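You operate a simulated robot arm through the tools that you are given. There is no shell and no other tool.

The job below is to be done with a simulated robot arm. You get a single attempt, and the scene is never put back.

JOB
Run the maroon trainer at about 2500 revs till the fan comes on, then idle it and switch off.
Fine: key into its holder at the end; leave the rest alone.
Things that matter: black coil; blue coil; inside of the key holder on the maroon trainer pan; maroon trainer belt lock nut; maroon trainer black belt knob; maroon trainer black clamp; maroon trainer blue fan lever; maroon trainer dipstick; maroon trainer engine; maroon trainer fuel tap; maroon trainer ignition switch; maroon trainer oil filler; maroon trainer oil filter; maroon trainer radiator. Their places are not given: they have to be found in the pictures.

The check looks at the end state, three seconds after you hand in, the way a careful person would. Anything else that was tipped, shoved, dropped, spilled or broken makes it a failure.

ROBOT AND FRAMES
A 7-joint arm with a two-finger parallel gripper, fixed in place. Base frame: the origin is on the floor under the middle of its stand, x ahead of it, y to its left, z up. Readings come in m, rad, newtons and seconds.
With the tool pointing down near the work surface it reaches from about 0.42 to 0.9 m from the base axis. Its first joint turns from -2.496 to 2.496 rad. Payload 3 kg.
The TCP is the grasp point between the finger pads, 0.03 m short of the fingertips. In the tool frame z runs along the fingers and y along their closing line. Largest opening 0.094 m; finger width 0.028, thickness 0.01; the body of the gripper, 0.05 by 0.096 m, starts 0.055 m behind the TCP.
Orientation is that of the tool frame in the base frame, as a unit quaternion [x, y, z, w]. With the fingers straight down and closing along the base's y, the tool's x points along the base's -x, its y along +y and its z along -z.

CONTROLS
- The arm moves only by the tool drive_tool. Its arguments are lists of equal length, an entry for each row: "dp": the shift along the tool's x, y, z in m, a list of three; "rot": the turn, a rotation vector about the tool's x, y, z in rad, a list of three. In form: {"dp": [[x, y, z], ...], "rot": [[wx, wy, wz], ...]}. A call has 1 to 20 rows; each row is the pose to reach, as a shift and turn from the pose commanded when the call began, along the tool's axes at that moment. "fingers" is the gripper command, from -1 (shut) to 1 (fully open), values between in proportion, set as the call begins (left out, the last holds). Each row takes 0.2 s and may step no farther than 0.05 m and 0.15 rad from the row before; otherwise, or with a gripper value out of range, the whole call is refused. Where a pose cannot be reached the arm comes as near as it can. A force on the tool above 60 N (or 10 N above the force at the start of the call, whichever is more), or a blocked arm, ends the call early, and 0.2 s more pass. The fingers move at their own pace (about 0.072 m/s each) and stop on an object; they squeeze with about 22 N. The grip force told is the motor's: it shows also when the fingers shut on nothing. Time passes only in rows, and 0.2 s behind the last, so rows that repeat a pose let the fingers close. It gives the time, the measured TCP pose, the force on the tool (base axes), the opening and the grip force at its end, in the units of the frame above (readings bear some noise), with the torque about the TCP (base axes, N m) and any sound that the robot's microphone picked up.
- Cameras (640 x 400 px; columns grow to the right, rows downward): "scene" is fixed at [0.4007, -0.5013, 1.4147]; the picture's right is [0.86, -0.51, 0.00], its down [-0.27, -0.45, -0.85] and it looks along [0.43, 0.73, -0.53] (base axes); focal length 355 px, centre (320, 200). "wrist" rides on the gripper at [0.076, 0.014, -0.103] in the tool frame; the picture's right is [-0.18, 0.98, 0.00], its down [-0.75, -0.14, -0.64] and it looks along [-0.63, -0.12, 0.77] (tool axes); focal length 243 px, centre (320, 200).
- grab_frame(camera): a new picture of that camera. No time passes.
- locate(camera, pixels): for up to 12 pixels [column, row] of the newest picture of that camera ("zoom" is the newest enlarged one), the place [x, y, z] in the base frame of the surface seen there, good to about 0.003 m. No time passes.
- enlarge(camera, box): a new picture of the part [left, top, right, bottom] of that camera's present view, enlarged. No time passes.
- close_job(): hands the job in; it is judged then, once.

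Leave the gripper open and the arm clear of the work at the hand-in unless told otherwise.

The tools are called after "Request:" as a command line: name --argument value ..., lists and objects as JSON in quotes. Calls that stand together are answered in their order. drive_tool: Moves the arm, as the interface text tells. Its arguments: {"type":"object","properties":{"dp":{"type":"array","items":{"type":"array","items":{"type":"number"}}},"rot":{"type":"array","items":{"type":"array","items":{"type":"number"}}},"fingers":{"type":"number"}},"required":["dp","rot"]} The other tools are called the same way: grab_frame (camera) takes a picture; locate (camera, pixels) gives the place of the surface under pixels of a picture; enlarge (camera, box) takes an enlarged picture of a part of a camera's view; close_job () hands the job in.

At the start:

```text
time_s: 0.0
position: [0.4837, 0.2801, 1.0551]
tool_rot: [0.0, 1.0, 0.0, 0.0]
contact_force: [-0.6, -0.3, 0.2]
wrist_torque: [-0.01, -0.01, -0.01]
gripper_width: 0.0939
grasp_force: 0.1
```

scene: 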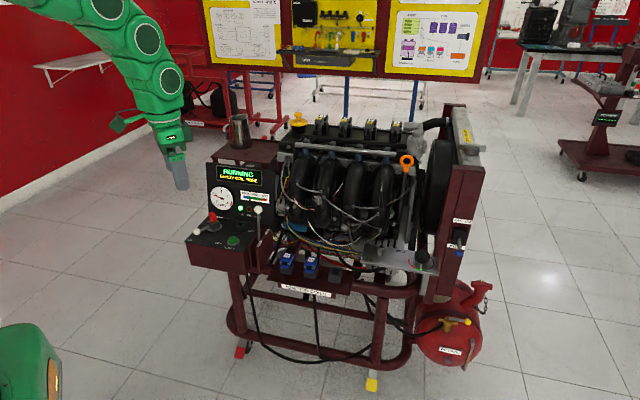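
wrist: 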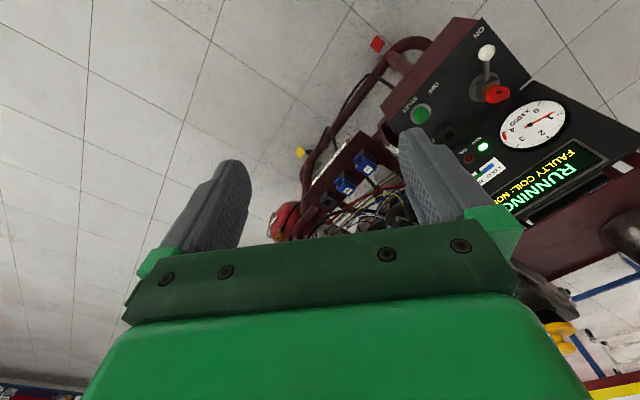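

The screen on the maroon trainer reads RUNNING already. I'll look closely at the panel and the engine before moving anything.

Request:
enlarge --camera "scene" --box '[180, 150, 300, 280]'

Request:
enlarge --camera "scene" --box '[260, 90, 500, 240]'

Request:
enlarge --camera "wrist" --box '[380, 20, 640, 240]'

Request:
enlarge --camera "scene" --box '[220, 220, 500, 395]'

```text
3.08 times, centred on (240, 215) of scene
```

zoom: 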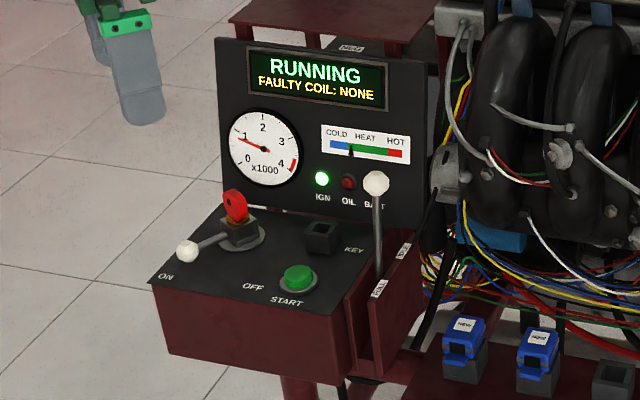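

```text
2.67 times, centred on (380, 165) of scene
```

zoom: 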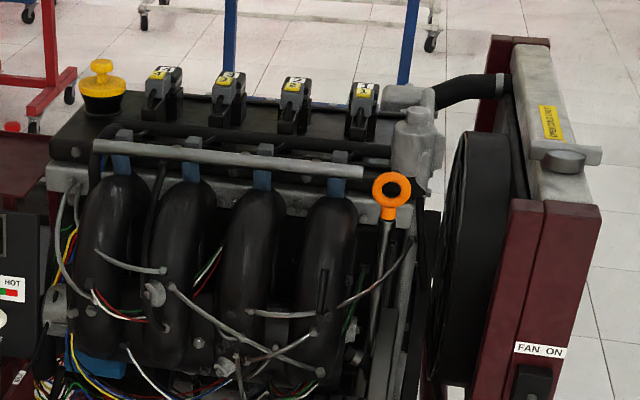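

```text
1.82 times, centred on (510, 130) of wrist
```

zoom: 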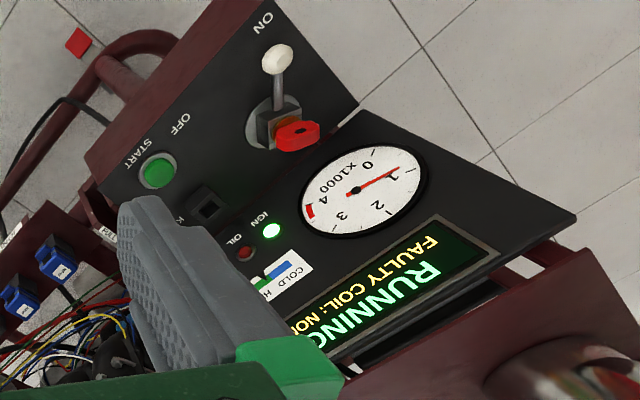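

```text
2.29 times, centred on (360, 308) of scene
```

zoom: 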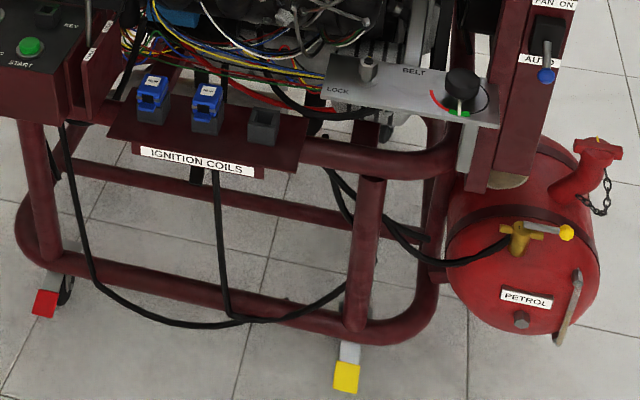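

The engine is idling at about 1000, heat is near cold, and the red key sits in the switch. I'll look closer at the lever with the white ball, the switch, the fan lever and the holder.

Request:
enlarge --camera "scene" --box '[240, 195, 290, 285]'

Request:
enlarge --camera "scene" --box '[185, 205, 265, 255]'

Request:
enlarge --camera "scene" --box '[350, 210, 490, 300]'

Request:
enlarge --camera "scene" --box '[205, 100, 285, 150]'

Request:
enlarge --camera "scene" --box '[200, 0, 500, 90]'

```text
4.44 times, centred on (265, 240) of scene
```

zoom: 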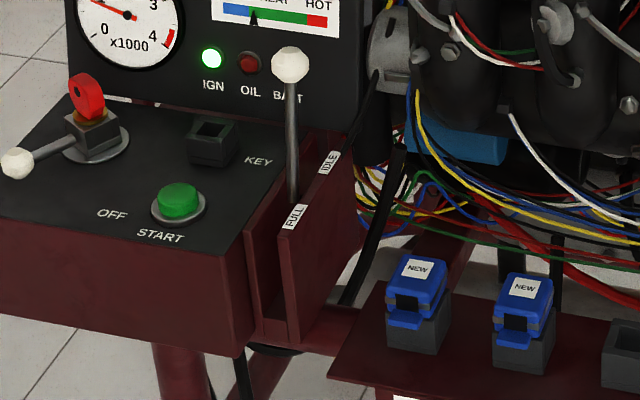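

```text
8.00 times, centred on (225, 230) of scene
```

zoom: 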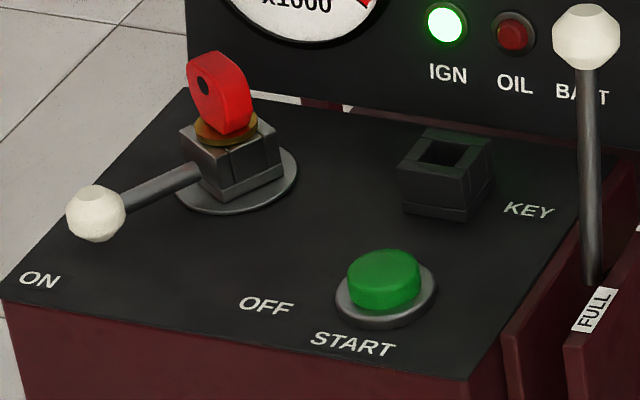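

```text
4.44 times, centred on (420, 255) of scene
```

zoom: 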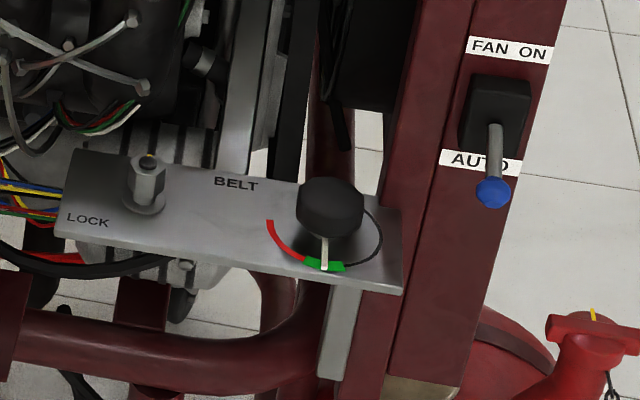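

```text
8.00 times, centred on (245, 125) of scene
```

zoom: 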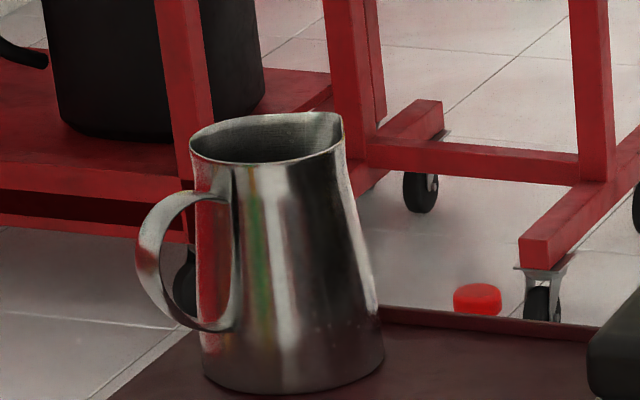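

```text
2.13 times, centred on (350, 45) of scene
```

zoom: 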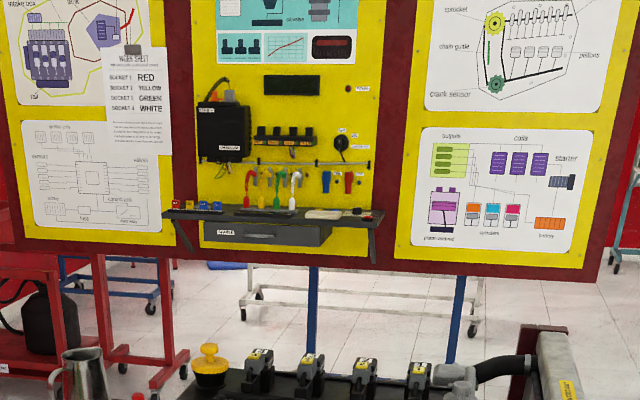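

I'll measure the throttle lever, switch, key, holder and console in the scene picture.

Request:
grab_frame --camera "scene"

Request:
enlarge --camera "scene" --box '[185, 195, 285, 275]'

```text
taken
```

scene: 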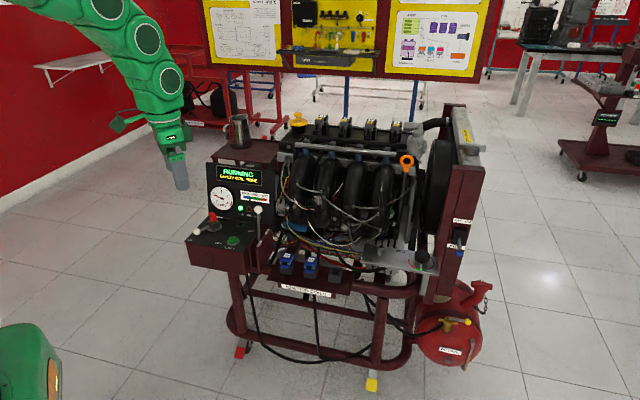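

```text
5.00 times, centred on (235, 235) of scene
```

zoom: 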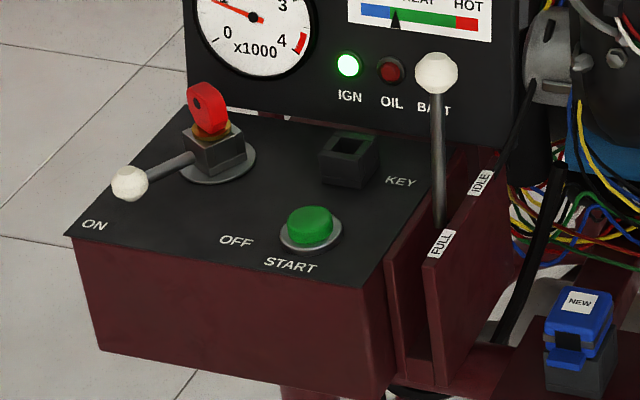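

Request:
locate --camera "zoom" --pixels '[[437, 72], [437, 150], [440, 215], [208, 105], [222, 138], [215, 160], [130, 184], [170, 166], [350, 150], [330, 158], [310, 218], [400, 235]]'

Request:
locate --camera "zoom" --pixels '[[345, 143], [357, 145], [335, 135], [372, 150], [95, 225], [235, 241], [440, 242], [481, 182], [420, 262], [75, 235], [360, 285], [180, 115]]'

```text
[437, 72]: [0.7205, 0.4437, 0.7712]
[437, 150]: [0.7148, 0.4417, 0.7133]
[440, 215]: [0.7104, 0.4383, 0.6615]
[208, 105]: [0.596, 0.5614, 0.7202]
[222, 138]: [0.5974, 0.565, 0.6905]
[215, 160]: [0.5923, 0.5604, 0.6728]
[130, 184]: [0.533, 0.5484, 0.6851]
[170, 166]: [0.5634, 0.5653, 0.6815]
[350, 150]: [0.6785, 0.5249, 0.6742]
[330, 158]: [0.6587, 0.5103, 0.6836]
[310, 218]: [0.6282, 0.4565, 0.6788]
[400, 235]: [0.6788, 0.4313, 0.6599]
```

```text
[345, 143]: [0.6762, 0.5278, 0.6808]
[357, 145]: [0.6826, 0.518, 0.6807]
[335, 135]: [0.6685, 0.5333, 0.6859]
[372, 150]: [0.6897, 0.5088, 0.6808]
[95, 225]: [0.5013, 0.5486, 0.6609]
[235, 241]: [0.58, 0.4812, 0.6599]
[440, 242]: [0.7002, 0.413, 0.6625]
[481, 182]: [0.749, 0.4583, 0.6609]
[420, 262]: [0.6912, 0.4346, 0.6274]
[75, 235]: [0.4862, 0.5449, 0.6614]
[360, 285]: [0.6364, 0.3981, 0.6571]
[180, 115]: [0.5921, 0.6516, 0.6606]
```

The trainer stands turned about 45° to my base. Now I'll measure what surrounds the lever: the panel, the jug shelf and the engine manifold.

Request:
locate --camera "scene" --pixels '[[210, 165], [265, 172], [212, 210], [272, 205], [210, 155], [278, 160], [240, 130], [239, 147], [290, 190], [272, 215], [300, 170], [285, 165]]'

Request:
locate --camera "scene" --pixels '[[222, 197], [255, 198], [281, 200], [297, 120], [320, 150], [345, 127], [438, 190], [460, 242], [422, 257], [455, 322], [312, 258], [336, 273]]'

```text
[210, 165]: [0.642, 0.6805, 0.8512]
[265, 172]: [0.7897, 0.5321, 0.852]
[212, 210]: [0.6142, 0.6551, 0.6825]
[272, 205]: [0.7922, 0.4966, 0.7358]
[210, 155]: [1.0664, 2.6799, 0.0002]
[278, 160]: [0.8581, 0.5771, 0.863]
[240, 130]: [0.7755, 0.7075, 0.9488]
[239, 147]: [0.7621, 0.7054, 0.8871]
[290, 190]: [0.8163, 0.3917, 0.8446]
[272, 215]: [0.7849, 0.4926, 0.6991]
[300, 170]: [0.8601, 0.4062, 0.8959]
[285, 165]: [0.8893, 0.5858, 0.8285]
```

```text
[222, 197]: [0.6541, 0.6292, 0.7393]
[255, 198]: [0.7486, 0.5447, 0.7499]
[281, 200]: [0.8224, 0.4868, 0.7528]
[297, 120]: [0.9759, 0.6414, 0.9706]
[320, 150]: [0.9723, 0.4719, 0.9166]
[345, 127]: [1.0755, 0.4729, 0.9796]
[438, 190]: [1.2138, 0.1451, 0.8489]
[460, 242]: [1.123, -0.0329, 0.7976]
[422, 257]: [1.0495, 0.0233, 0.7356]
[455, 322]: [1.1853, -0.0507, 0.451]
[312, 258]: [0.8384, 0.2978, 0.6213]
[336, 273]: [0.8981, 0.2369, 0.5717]
```

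The ball of the throttle lever is at about (0.725, 0.452, 0.767), with the panel 8 cm behind it and the manifold 10 cm to its right. I'll move above it, turning the tool 45° so the fingers close across the lever's travel.

Request:
drive_tool --dp '[[-0.0242, 0.0173, 0.0125], [-0.0484, 0.0346, 0.025], [-0.0726, 0.0519, 0.0375], [-0.0968, 0.0692, 0.05], [-0.121, 0.0865, 0.0625], [-0.1452, 0.1038, 0.075], [-0.1694, 0.1211, 0.0875], [-0.1936, 0.1384, 0.1], [-0.2178, 0.1557, 0.1125], [-0.242, 0.173, 0.125], [-0.242, 0.173, 0.125]]' --rot '[[0, 0, -0.0785], [0, 0, -0.157], [0, 0, -0.2356], [0, 0, -0.314], [0, 0, -0.3927], [0, 0, -0.471], [0, 0, -0.5498], [0, 0, -0.628], [0, 0, -0.7069], [0, 0, -0.7854], [0, 0, -0.7854]]' --fingers 1

Request:
grab_frame --camera "wrist"

Request:
grab_frame --camera "scene"

```text
time_s: 2.4
position: [0.7261, 0.4526, 0.9313]
tool_rot: [-0.383, 0.924, 0.0, 0.001]
contact_force: [-0.5, 0.5, 0.9]
wrist_torque: [0.0, -0.01, -0.01]
gripper_width: 0.0941
grasp_force: 0.1
```

```text
taken
```

wrist: 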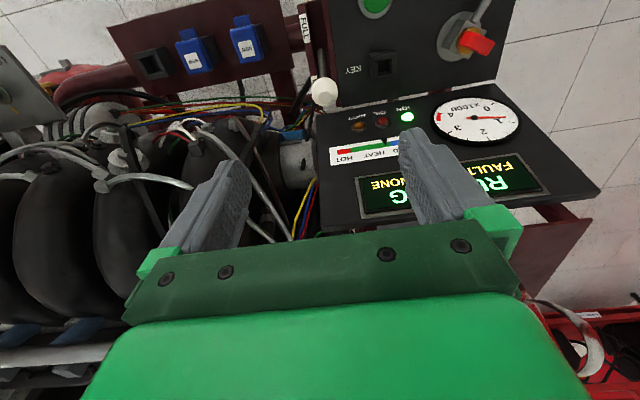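

```text
taken
```

scene: 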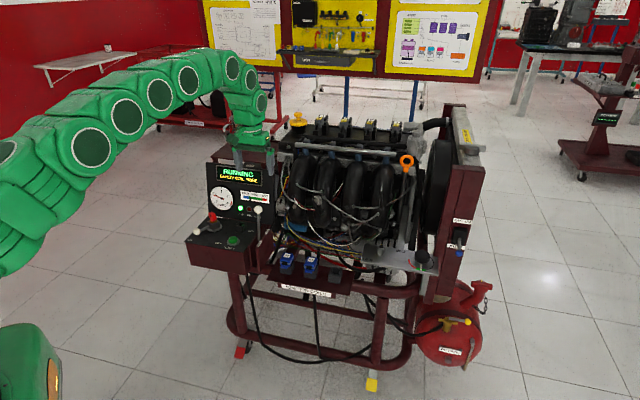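

The panel stays visible in both pictures. I'll locate the ball (323, 92) and lever from the wrist view.

Request:
enlarge --camera "wrist" --box '[260, 0, 420, 140]'

Request:
locate --camera "wrist" --pixels '[[323, 92], [323, 82], [314, 92], [332, 94], [321, 65], [308, 20], [296, 90], [290, 60]]'

```text
2.86 times, centred on (340, 70) of wrist
```

zoom: 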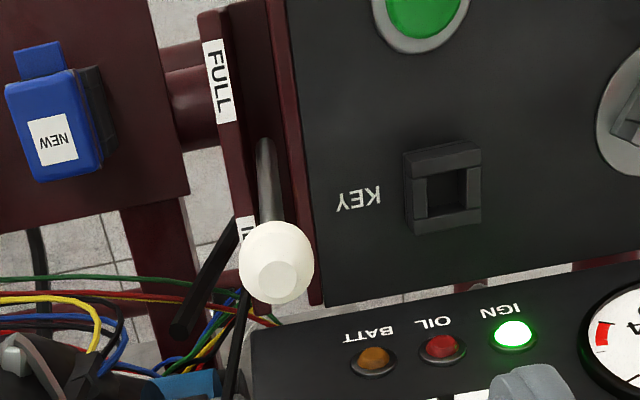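

```text
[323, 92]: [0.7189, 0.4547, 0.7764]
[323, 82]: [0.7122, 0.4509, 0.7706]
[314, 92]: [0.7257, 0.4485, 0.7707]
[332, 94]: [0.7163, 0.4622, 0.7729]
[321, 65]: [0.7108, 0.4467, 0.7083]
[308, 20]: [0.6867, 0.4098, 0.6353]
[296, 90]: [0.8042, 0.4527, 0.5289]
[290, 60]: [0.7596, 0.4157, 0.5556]
```

The ball's centre works out at (0.7235, 0.4556, 0.765), about 28 mm across. I'll check heights of the engine parts next to where the right finger and gripper body will go.

Request:
locate --camera "wrist" --pixels '[[295, 150], [290, 170], [300, 135], [270, 110], [250, 140], [265, 160], [230, 150], [315, 200], [290, 200], [205, 160], [130, 150], [240, 115]]'

```text
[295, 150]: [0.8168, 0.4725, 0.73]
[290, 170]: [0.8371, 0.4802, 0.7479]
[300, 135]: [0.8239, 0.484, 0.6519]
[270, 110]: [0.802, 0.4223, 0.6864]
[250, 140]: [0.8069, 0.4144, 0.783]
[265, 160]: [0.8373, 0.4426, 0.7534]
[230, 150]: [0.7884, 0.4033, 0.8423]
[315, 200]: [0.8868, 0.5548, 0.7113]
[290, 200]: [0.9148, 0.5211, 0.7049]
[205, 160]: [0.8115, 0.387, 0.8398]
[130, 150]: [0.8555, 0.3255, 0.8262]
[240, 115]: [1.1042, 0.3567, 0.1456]
```

The way down is clear by over 3 cm. I'll narrow the fingers to about 6 cm and descend to straddle the ball.

Request:
drive_tool --dp '[[0, 0.004, 0.02], [0, 0.004, 0.05], [0, 0.004, 0.08], [0, 0.004, 0.11], [0, 0.004, 0.135], [0, 0.004, 0.15], [0, 0.004, 0.163], [0, 0.004, 0.163]]' --rot '[[0, 0, 0], [0, 0, 0], [0, 0, 0], [0, 0, 0], [0, 0, 0], [0, 0, 0], [0, 0, 0], [0, 0, 0]]' --fingers 0.3

Request:
grab_frame --camera "wrist"

Request:
enlarge --camera "scene" --box '[185, 145, 315, 265]'

```text
time_s: 4.2
position: [0.7231, 0.456, 0.7667]
tool_rot: [-0.383, 0.924, -0.001, 0.0]
contact_force: [-0.7, 0.6, -0.6]
wrist_torque: [0.01, 0.01, -0.03]
gripper_width: 0.061
grasp_force: 0.0
```

```text
taken
```

wrist: 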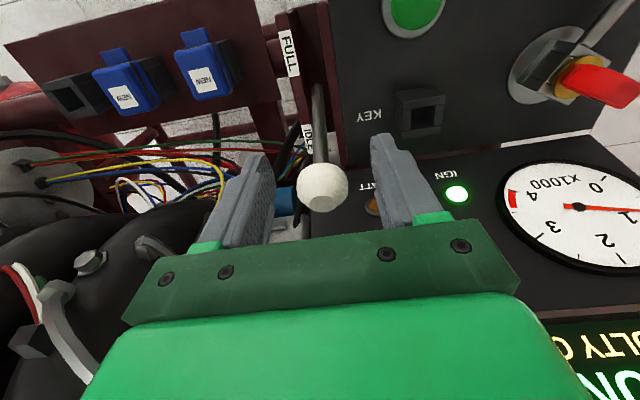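

```text
3.33 times, centred on (250, 205) of scene
```

zoom: 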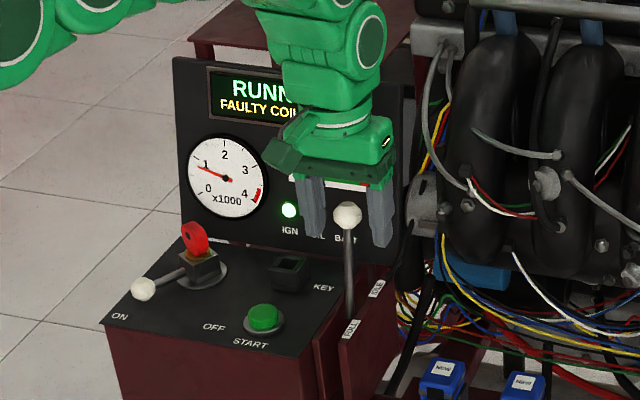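

The ball at (322, 185) is right at the grasp point. I'll close the fingers on it without moving.

Request:
drive_tool --dp '[[0, 0, 0], [0, 0, 0], [0, 0, 0]]' --rot '[[0, 0, 0], [0, 0, 0], [0, 0, 0]]' --fingers -1

Request:
enlarge --camera "wrist" --box '[260, 0, 640, 260]'

```text
time_s: 5.0
position: [0.7215, 0.4563, 0.7657]
tool_rot: [-0.383, 0.924, 0.0, 0.0]
contact_force: [-7.4, 5.1, 0.1]
wrist_torque: [-0.07, 0.17, 0.02]
gripper_width: 0.0275
grasp_force: 45.3
```

```text
1.54 times, centred on (450, 130) of wrist
```

zoom: 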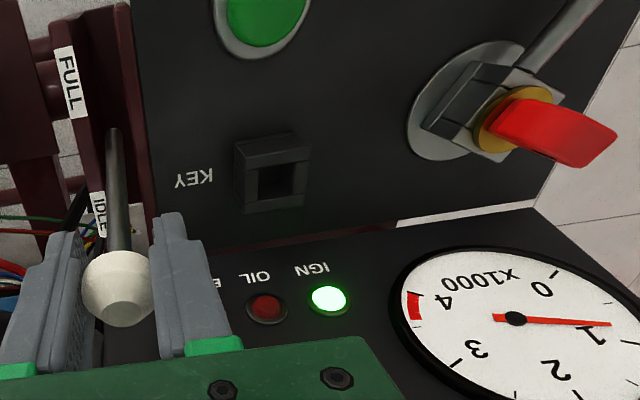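

I hold the ball (27.5 mm), with a slight sideways load. I'll shift 1.5 mm to ease it and pull the lever 1 cm towards FULL, then read the dial.

Request:
drive_tool --dp '[[0.0, 0.0015, 0], [0.005, 0.0015, 0], [0.01, 0.0015, 0], [0.01, 0.0015, 0], [0.01, 0.0015, 0]]' --rot '[[0, 0, 0], [0, 0, 0], [0, 0, 0], [0, 0, 0], [0, 0, 0]]'

Request:
enlarge --camera "wrist" --box '[260, 0, 640, 260]'

Request:
enlarge --camera "scene" --box '[185, 145, 315, 265]'

```text
time_s: 6.2
position: [0.7149, 0.4495, 0.7684]
tool_rot: [-0.382, 0.924, -0.001, 0.001]
contact_force: [17.2, 0.8, 16.5]
wrist_torque: [0.83, -0.87, -0.08]
gripper_width: 0.0274
grasp_force: 45.2
```

```text
1.54 times, centred on (450, 130) of wrist
```

zoom: 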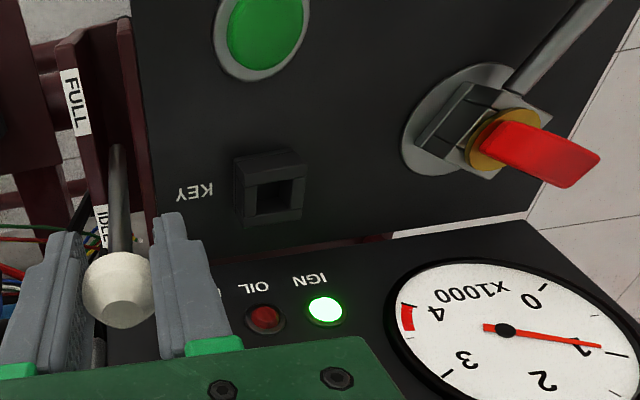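

```text
3.33 times, centred on (250, 205) of scene
```

zoom: 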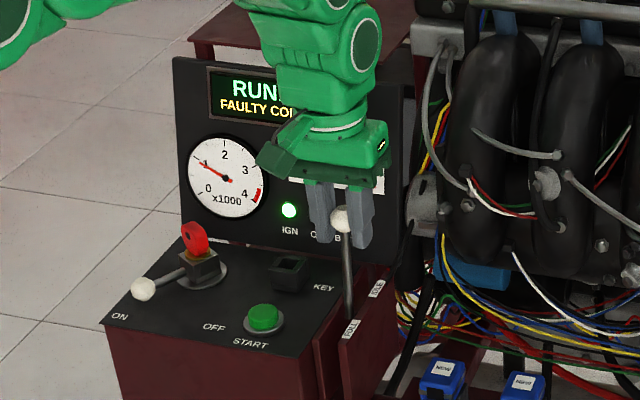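

Revs rose slightly to about 1100; the ball is climbing as it moves, so the lever still leans back. I'll follow the arc with a small lift and ease the sideways load, another 1 cm.

Request:
drive_tool --dp '[[0.0, -0.0009, -0.003], [0.005, -0.0009, -0.0042], [0.01, -0.0009, -0.0052], [0.01, -0.0009, -0.0052], [0.01, -0.0009, -0.0052]]' --rot '[[0, 0, 0], [0, 0, 0], [0, 0, 0], [0, 0, 0], [0, 0, 0]]'

Request:
enlarge --camera "wrist" --box '[260, 0, 640, 260]'

Request:
enlarge --camera "scene" --box '[185, 145, 315, 265]'

```text
time_s: 7.4
position: [0.7077, 0.4416, 0.7699]
tool_rot: [-0.382, 0.924, -0.001, -0.001]
contact_force: [14.2, -8.7, -18.6]
wrist_torque: [0.29, -0.38, -0.06]
gripper_width: 0.0272
grasp_force: 44.8
```

```text
1.54 times, centred on (450, 130) of wrist
```

zoom: 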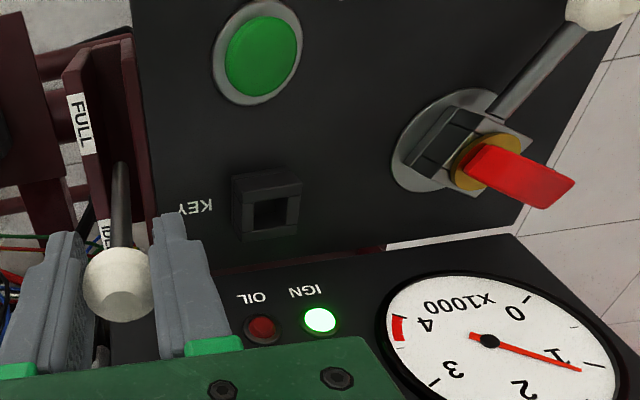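

```text
3.33 times, centred on (250, 205) of scene
```

zoom: 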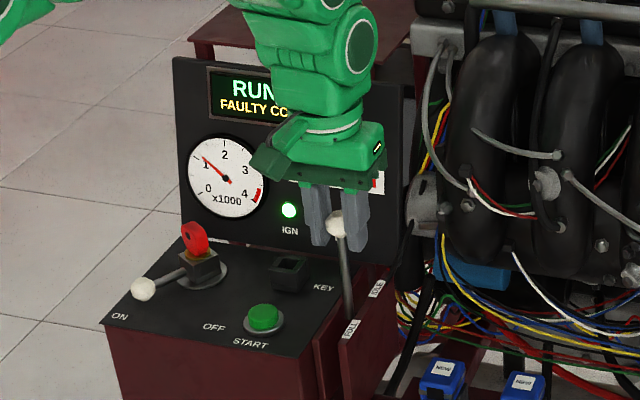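

Revs about 1150 now. The vertical load shows I lifted a bit too much, so I'll level off and pull 2 cm further.

Request:
drive_tool --dp '[[0.005, 0.0, 0.001], [0.01, 0.0, 0.0015], [0.015, 0.0, 0.0015], [0.02, 0.0, 0.002], [0.02, 0.0, 0.002], [0.02, 0.0, 0.002]]' --rot '[[0, 0, 0], [0, 0, 0], [0, 0, 0], [0, 0, 0], [0, 0, 0], [0, 0, 0]]'

Request:
enlarge --camera "wrist" --box '[260, 0, 640, 260]'

Request:
enlarge --camera "scene" --box '[185, 145, 315, 265]'

```text
time_s: 8.8
position: [0.6953, 0.4288, 0.7704]
tool_rot: [-0.382, 0.924, 0.0, 0.0]
contact_force: [14.7, -2.4, 15.6]
wrist_torque: [0.88, -1.01, -0.02]
gripper_width: 0.0273
grasp_force: 44.8
```

```text
1.54 times, centred on (450, 130) of wrist
```

zoom: 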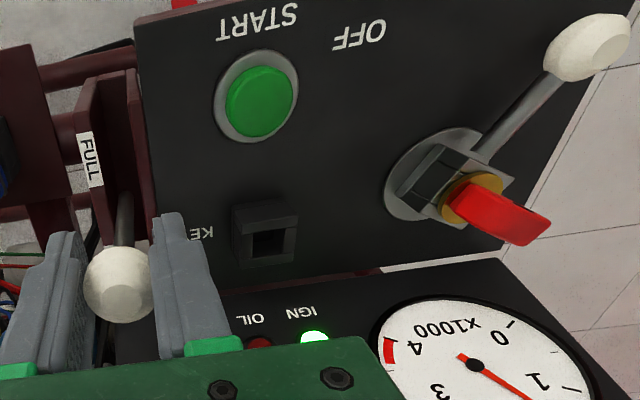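

```text
3.33 times, centred on (250, 205) of scene
```

zoom: 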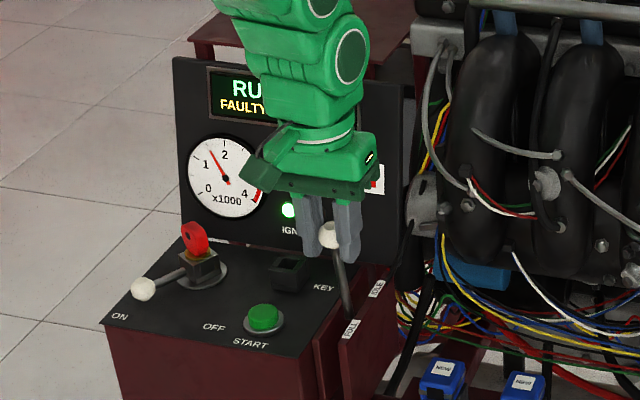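

The dial reads roughly 1450. I'll pull 2 cm more and read it again.

Request:
drive_tool --dp '[[0.005, 0.0, -0.0005], [0.01, 0.0, -0.0005], [0.015, 0.0, 0.0], [0.02, 0.0, 0.0005], [0.02, 0.0, 0.0005], [0.02, 0.0, 0.0005]]' --rot '[[0, 0, 0], [0, 0, 0], [0, 0, 0], [0, 0, 0], [0, 0, 0], [0, 0, 0]]'

Request:
enlarge --camera "scene" --box '[200, 180, 250, 220]'

Request:
grab_frame --camera "wrist"

Request:
grab_frame --camera "scene"

```text
time_s: 10.2
position: [0.6799, 0.4144, 0.7693]
tool_rot: [-0.383, 0.924, 0.0, -0.001]
contact_force: [16.8, -0.1, -9.4]
wrist_torque: [0.59, -0.69, -0.07]
gripper_width: 0.0269
grasp_force: 45.1
```

```text
10.00 times, centred on (225, 200) of scene
```

zoom: 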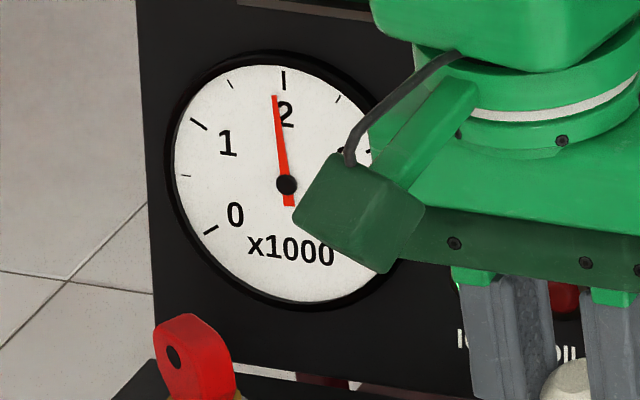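

```text
taken
```

wrist: 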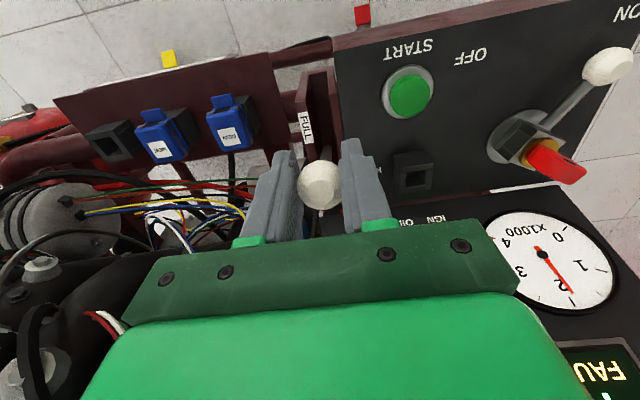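

```text
taken
```

scene: 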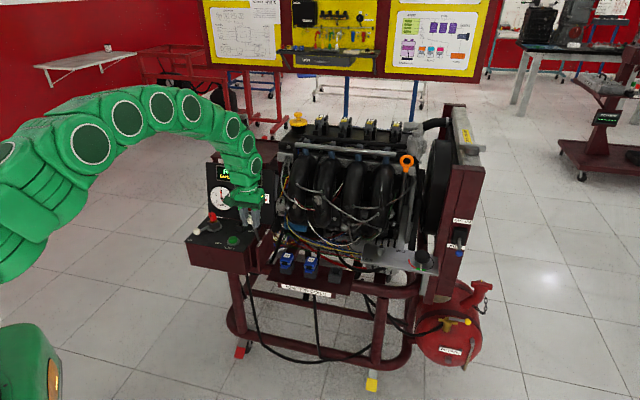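

The needle is at about 1930. I'll pull 2.2 cm more and wait for it to settle.

Request:
drive_tool --dp '[[0.006, 0.0, 0.001], [0.012, 0.0, 0.0015], [0.018, 0.0, 0.0025], [0.022, 0.0, 0.0035], [0.022, 0.0, 0.0035], [0.022, 0.0, 0.0035], [0.022, 0.0, 0.0035], [0.022, 0.0, 0.0035]]' --rot '[[0, 0, 0], [0, 0, 0], [0, 0, 0], [0, 0, 0], [0, 0, 0], [0, 0, 0], [0, 0, 0], [0, 0, 0]]'

Request:
enlarge --camera "scene" --box '[200, 180, 250, 220]'

Request:
enlarge --camera "wrist" --box '[420, 180, 640, 330]'

Request:
grab_frame --camera "wrist"

```text
time_s: 12.0
position: [0.6633, 0.3985, 0.7658]
tool_rot: [-0.383, 0.924, 0.0, -0.001]
contact_force: [7.5, -3.2, 10.2]
wrist_torque: [0.7, -0.9, -0.09]
gripper_width: 0.0269
grasp_force: 44.7
```

```text
10.00 times, centred on (225, 200) of scene
```

zoom: 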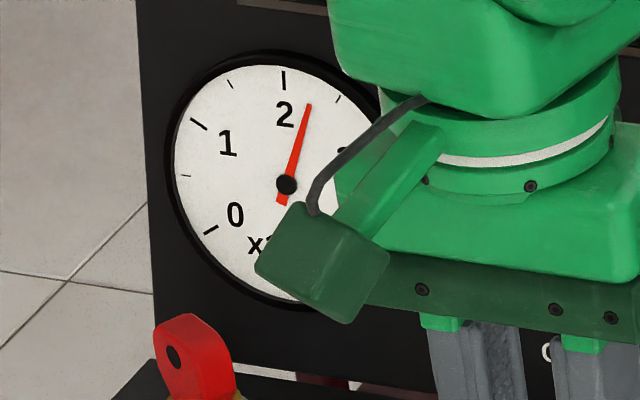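

```text
2.67 times, centred on (530, 255) of wrist
```

zoom: 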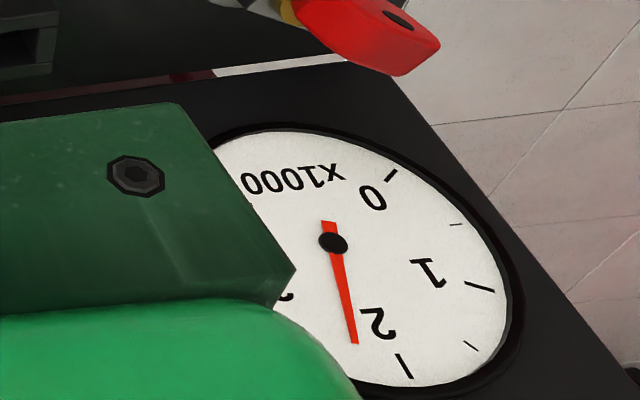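

```text
taken
```

wrist: 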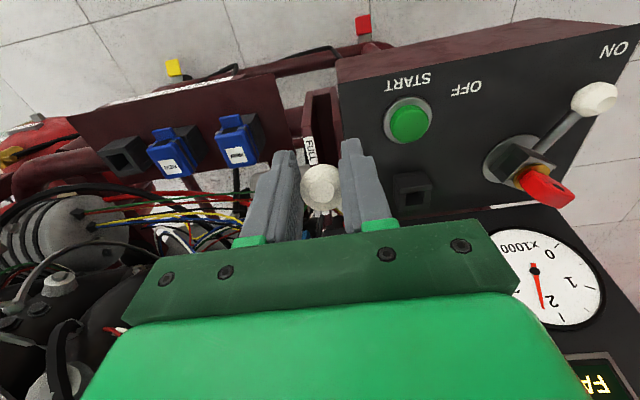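

The needle stands between 2 and the 2.5 tick, about 2260. I'll pull another 1.3 cm and let it settle.

Request:
drive_tool --dp '[[0.005, 0.0, 0.0005], [0.01, 0.0, 0.0015], [0.013, 0.0, 0.0025], [0.013, 0.0, 0.0025], [0.013, 0.0, 0.0025], [0.013, 0.0, 0.0025], [0.013, 0.0, 0.0025], [0.013, 0.0, 0.0025]]' --rot '[[0, 0, 0], [0, 0, 0], [0, 0, 0], [0, 0, 0], [0, 0, 0], [0, 0, 0], [0, 0, 0], [0, 0, 0]]'

Request:
enlarge --camera "scene" --box '[200, 180, 250, 220]'

Request:
enlarge --camera "wrist" --box '[420, 180, 640, 330]'

```text
time_s: 13.8
position: [0.6547, 0.3885, 0.763]
tool_rot: [-0.382, 0.924, 0.001, 0.0]
contact_force: [9.2, 4.4, -10.3]
wrist_torque: [0.17, -0.29, -0.06]
gripper_width: 0.0265
grasp_force: 44.9
```

```text
10.00 times, centred on (225, 200) of scene
```

zoom: 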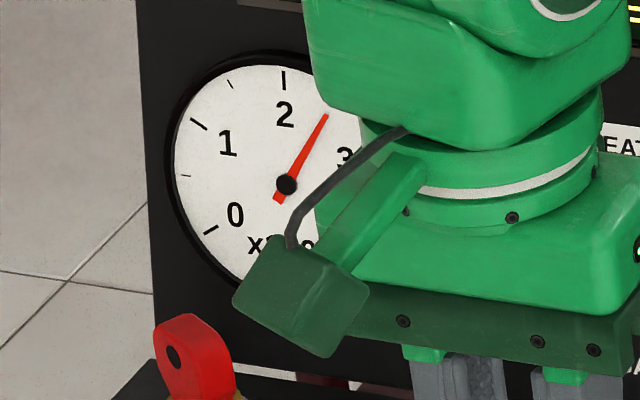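

```text
2.67 times, centred on (530, 255) of wrist
```

zoom: 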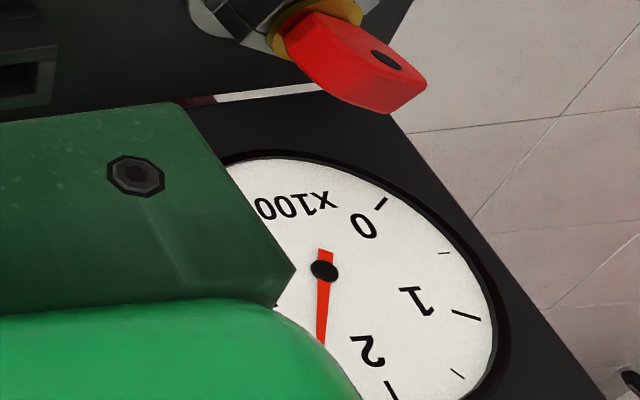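

The needle is practically on the 2.5 tick (about 2470). I'll hold here and look at the heat gauge and the fan.

Request:
enlarge --camera "scene" --box '[230, 160, 290, 220]'

Request:
enlarge --camera "scene" --box '[400, 100, 500, 270]'

Request:
drive_tool --dp '[[0, 0, 0], [0, 0, 0], [0, 0, 0], [0, 0, 0], [0, 0, 0], [0, 0, 0], [0, 0, 0], [0, 0, 0], [0, 0, 0], [0, 0, 0]]' --rot '[[0, 0, 0], [0, 0, 0], [0, 0, 0], [0, 0, 0], [0, 0, 0], [0, 0, 0], [0, 0, 0], [0, 0, 0], [0, 0, 0], [0, 0, 0]]'

Request:
enlarge --camera "scene" --box '[200, 160, 290, 220]'

```text
6.67 times, centred on (260, 190) of scene
```

zoom: 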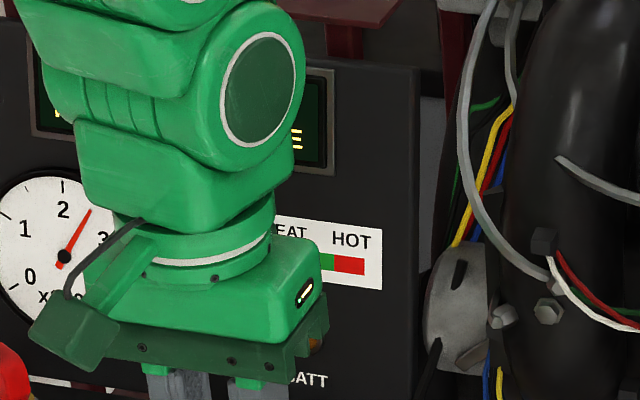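

```text
2.35 times, centred on (450, 185) of scene
```

zoom: 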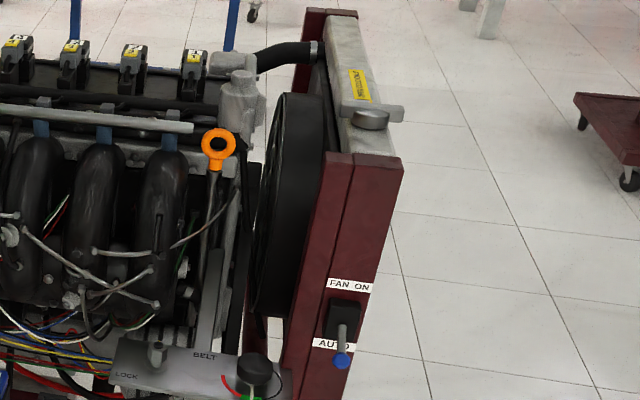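

```text
time_s: 16.0
position: [0.6545, 0.3881, 0.7633]
tool_rot: [-0.382, 0.924, 0.0, 0.0]
contact_force: [-0.5, 2.4, -7.4]
wrist_torque: [-0.22, 0.25, 0.02]
gripper_width: 0.0264
grasp_force: 44.4
```

```text
6.67 times, centred on (245, 190) of scene
```

zoom: 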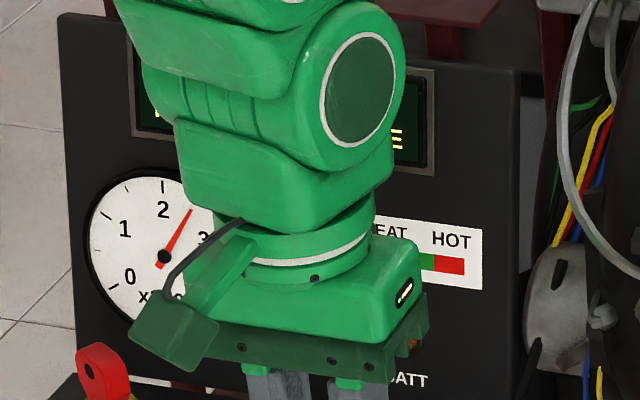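

Steady near 2500. I'll keep holding the lever and wait.

Request:
drive_tool --dp '[[0, 0, 0], [0, 0, 0], [0, 0, 0], [0, 0, 0], [0, 0, 0], [0, 0, 0], [0, 0, 0], [0, 0, 0], [0, 0, 0], [0, 0, 0], [0, 0, 0], [0, 0, 0], [0, 0, 0], [0, 0, 0], [0, 0, 0]]' --rot '[[0, 0, 0], [0, 0, 0], [0, 0, 0], [0, 0, 0], [0, 0, 0], [0, 0, 0], [0, 0, 0], [0, 0, 0], [0, 0, 0], [0, 0, 0], [0, 0, 0], [0, 0, 0], [0, 0, 0], [0, 0, 0], [0, 0, 0]]'

Request:
enlarge --camera "scene" --box '[200, 160, 290, 220]'

Request:
enlarge --camera "scene" --box '[400, 100, 500, 270]'

Request:
grab_frame --camera "wrist"

```text
time_s: 19.2
position: [0.6538, 0.388, 0.7633]
tool_rot: [-0.382, 0.924, 0.0, 0.0]
contact_force: [-4.7, 1.1, -3.8]
wrist_torque: [-0.44, 0.5, 0.04]
gripper_width: 0.0264
grasp_force: 45.1
```

```text
6.67 times, centred on (245, 190) of scene
```

zoom: 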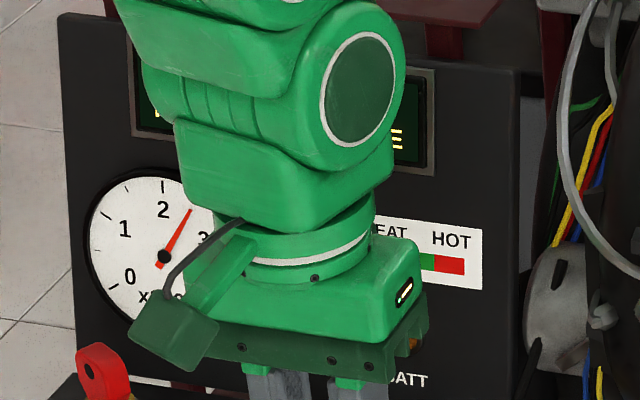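

```text
2.35 times, centred on (450, 185) of scene
```

zoom: 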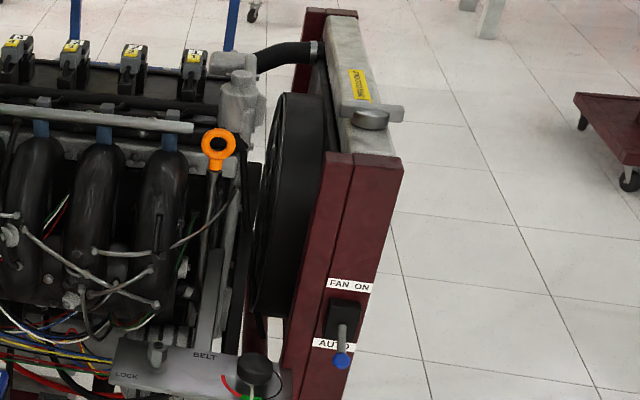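

```text
taken
```

wrist: 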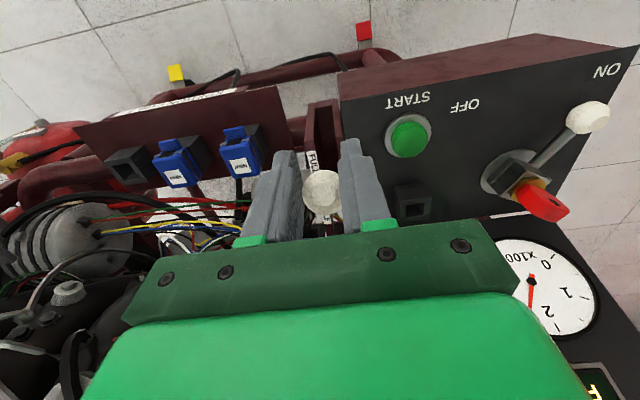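

No spring force is left on the lever, so it should stay by itself. I'll open the fingers a little to test, so that I can back away and see the heat gauge.

Request:
drive_tool --dp '[[0, 0, 0], [0, 0, 0], [0, 0, 0]]' --rot '[[0, 0, 0], [0, 0, 0], [0, 0, 0]]' --fingers 0.3

Request:
enlarge --camera "scene" --box '[200, 160, 290, 220]'

Request:
grab_frame --camera "wrist"

```text
time_s: 20.0
position: [0.6551, 0.389, 0.7635]
tool_rot: [-0.383, 0.924, 0.0, 0.0]
contact_force: [-0.3, 0.3, 0.2]
wrist_torque: [-0.02, 0.01, 0.01]
gripper_width: 0.0613
grasp_force: 0.0
```

```text
6.67 times, centred on (245, 190) of scene
```

zoom: 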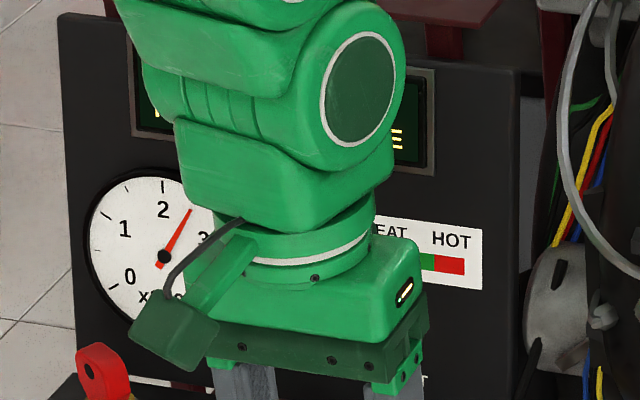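

```text
taken
```

wrist: 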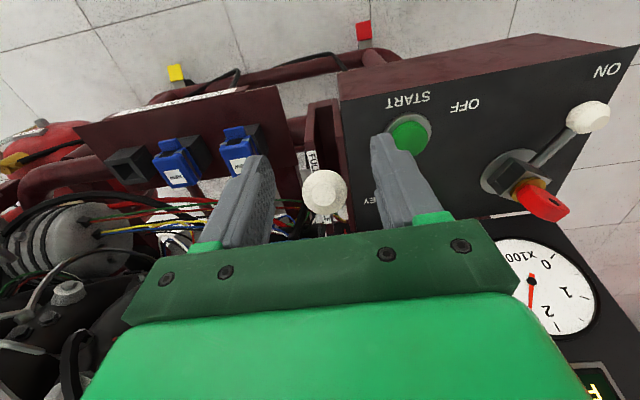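

The lever stays and the needle holds at 2.5. I'll rise 17 cm straight up and look.

Request:
drive_tool --dp '[[0, 0, -0.02], [0, 0, -0.06], [0, 0, -0.1], [0, 0, -0.14], [0, 0, -0.17], [0, 0, -0.17]]' --rot '[[0, 0, 0], [0, 0, 0], [0, 0, 0], [0, 0, 0], [0, 0, 0], [0, 0, 0]]'

Request:
grab_frame --camera "scene"

Request:
grab_frame --camera "wrist"

```text
time_s: 21.4
position: [0.6546, 0.3891, 0.933]
tool_rot: [-0.383, 0.924, 0.0, 0.0]
contact_force: [1.8, -0.2, -0.7]
wrist_torque: [-0.01, -0.01, -0.04]
gripper_width: 0.0611
grasp_force: 0.1
```

```text
taken
```

scene: 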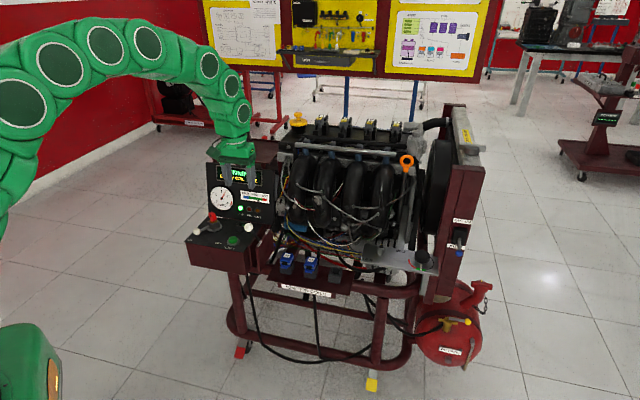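

```text
taken
```

wrist: 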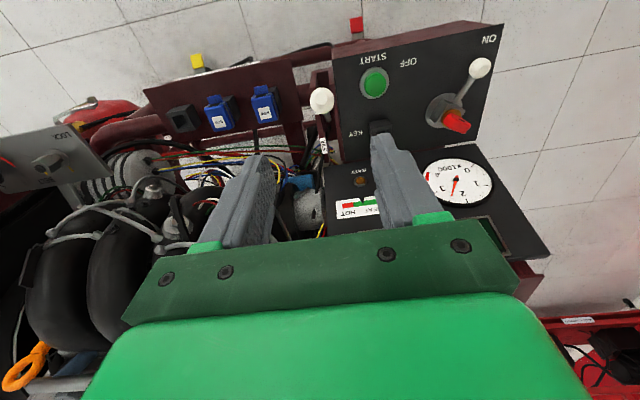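

The panel is in view again. I'll zoom on the dials and lever.

Request:
enlarge --camera "scene" --box '[195, 155, 285, 225]'

Request:
enlarge --camera "scene" --box '[415, 120, 485, 260]'

```text
5.71 times, centred on (240, 190) of scene
```

zoom: 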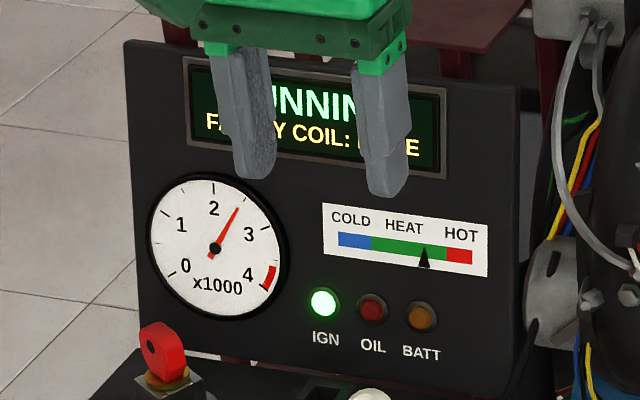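

```text
2.86 times, centred on (450, 190) of scene
```

zoom: 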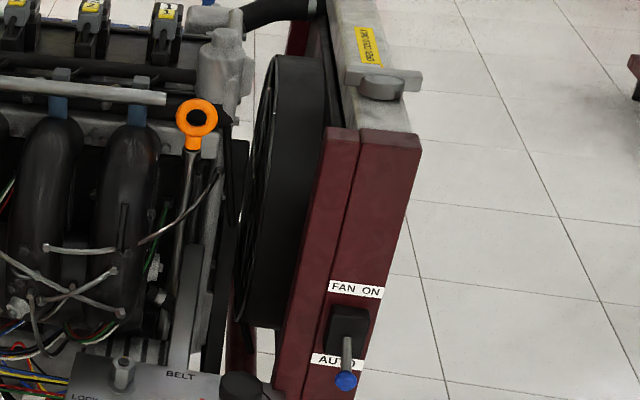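

Heat is about three quarters of the way up the green, revs just under 2500, and the fan is not yet turning. I'll wait 2 s at a time right above the lever.

Request:
drive_tool --dp '[[0, 0, 0], [0, 0, 0], [0, 0, 0], [0, 0, 0], [0, 0, 0], [0, 0, 0], [0, 0, 0], [0, 0, 0]]' --rot '[[0, 0, 0], [0, 0, 0], [0, 0, 0], [0, 0, 0], [0, 0, 0], [0, 0, 0], [0, 0, 0], [0, 0, 0]]'

Request:
enlarge --camera "scene" --box '[195, 155, 285, 225]'

Request:
enlarge --camera "scene" --box '[415, 120, 485, 260]'

```text
time_s: 23.2
position: [0.6561, 0.3894, 0.9329]
tool_rot: [-0.382, 0.924, 0.0, -0.001]
contact_force: [0.4, -0.1, -1.0]
wrist_torque: [-0.02, 0.01, 0.05]
gripper_width: 0.0613
grasp_force: 0.0
```

```text
5.71 times, centred on (240, 190) of scene
```

zoom: 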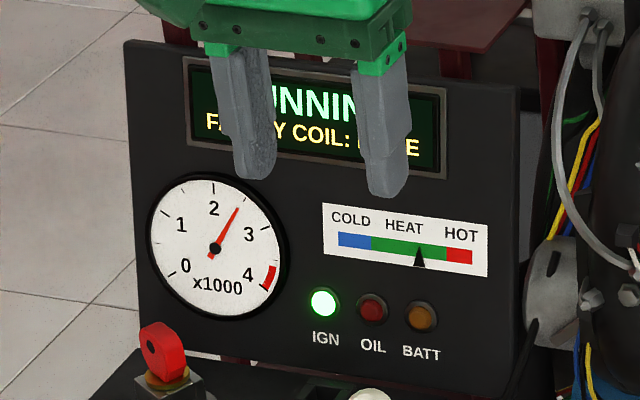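

```text
2.86 times, centred on (450, 190) of scene
```

zoom: 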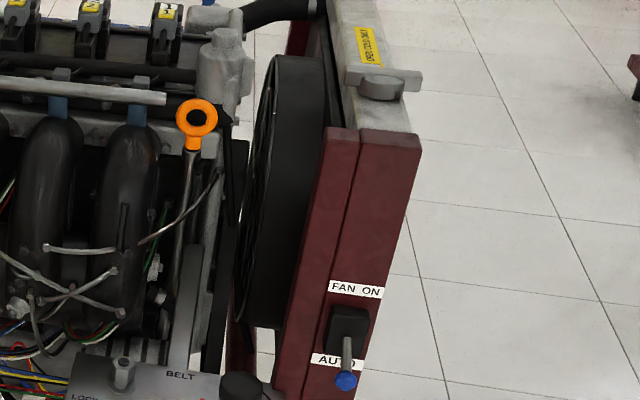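

The heat needle fell slightly (424 to 419 in the zoom), which suggests the fan is already running. I'll look closely at the fan now, then again after a short wait.

Request:
enlarge --camera "scene" --box '[425, 135, 460, 245]'

Request:
drive_tool --dp '[[0, 0, 0], [0, 0, 0], [0, 0, 0], [0, 0, 0]]' --rot '[[0, 0, 0], [0, 0, 0], [0, 0, 0], [0, 0, 0]]'

Request:
enlarge --camera "scene" --box '[425, 135, 460, 245]'

Request:
enlarge --camera "scene" --box '[195, 155, 285, 225]'

```text
3.64 times, centred on (442, 190) of scene
```

zoom: 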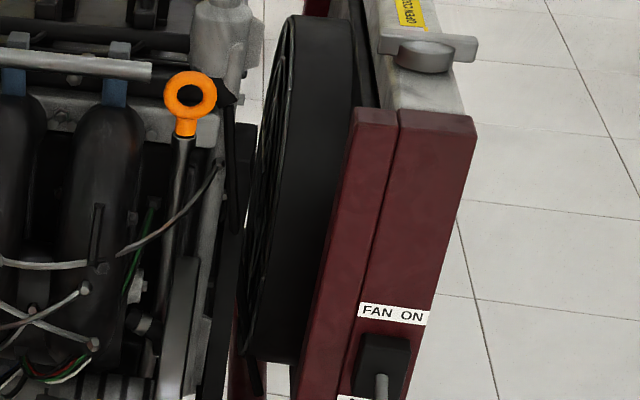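

```text
time_s: 24.2
position: [0.6555, 0.3892, 0.9324]
tool_rot: [-0.383, 0.924, 0.0, 0.0]
contact_force: [0.1, 0.1, -0.3]
wrist_torque: [-0.01, -0.04, -0.01]
gripper_width: 0.0608
grasp_force: 0.0
```

```text
3.64 times, centred on (442, 190) of scene
```

zoom: 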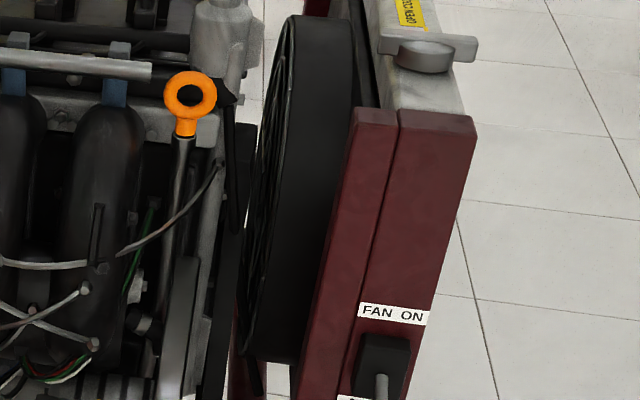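

```text
5.71 times, centred on (240, 190) of scene
```

zoom: 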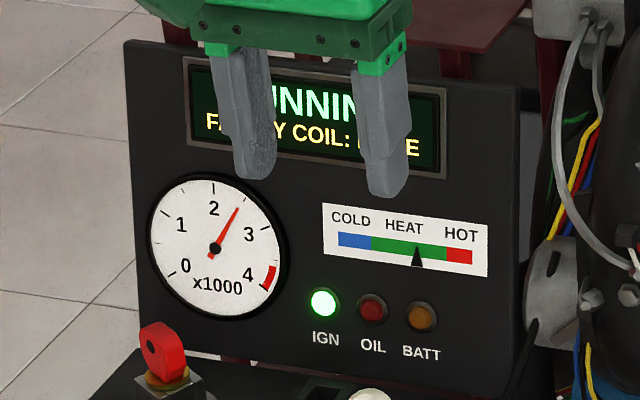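

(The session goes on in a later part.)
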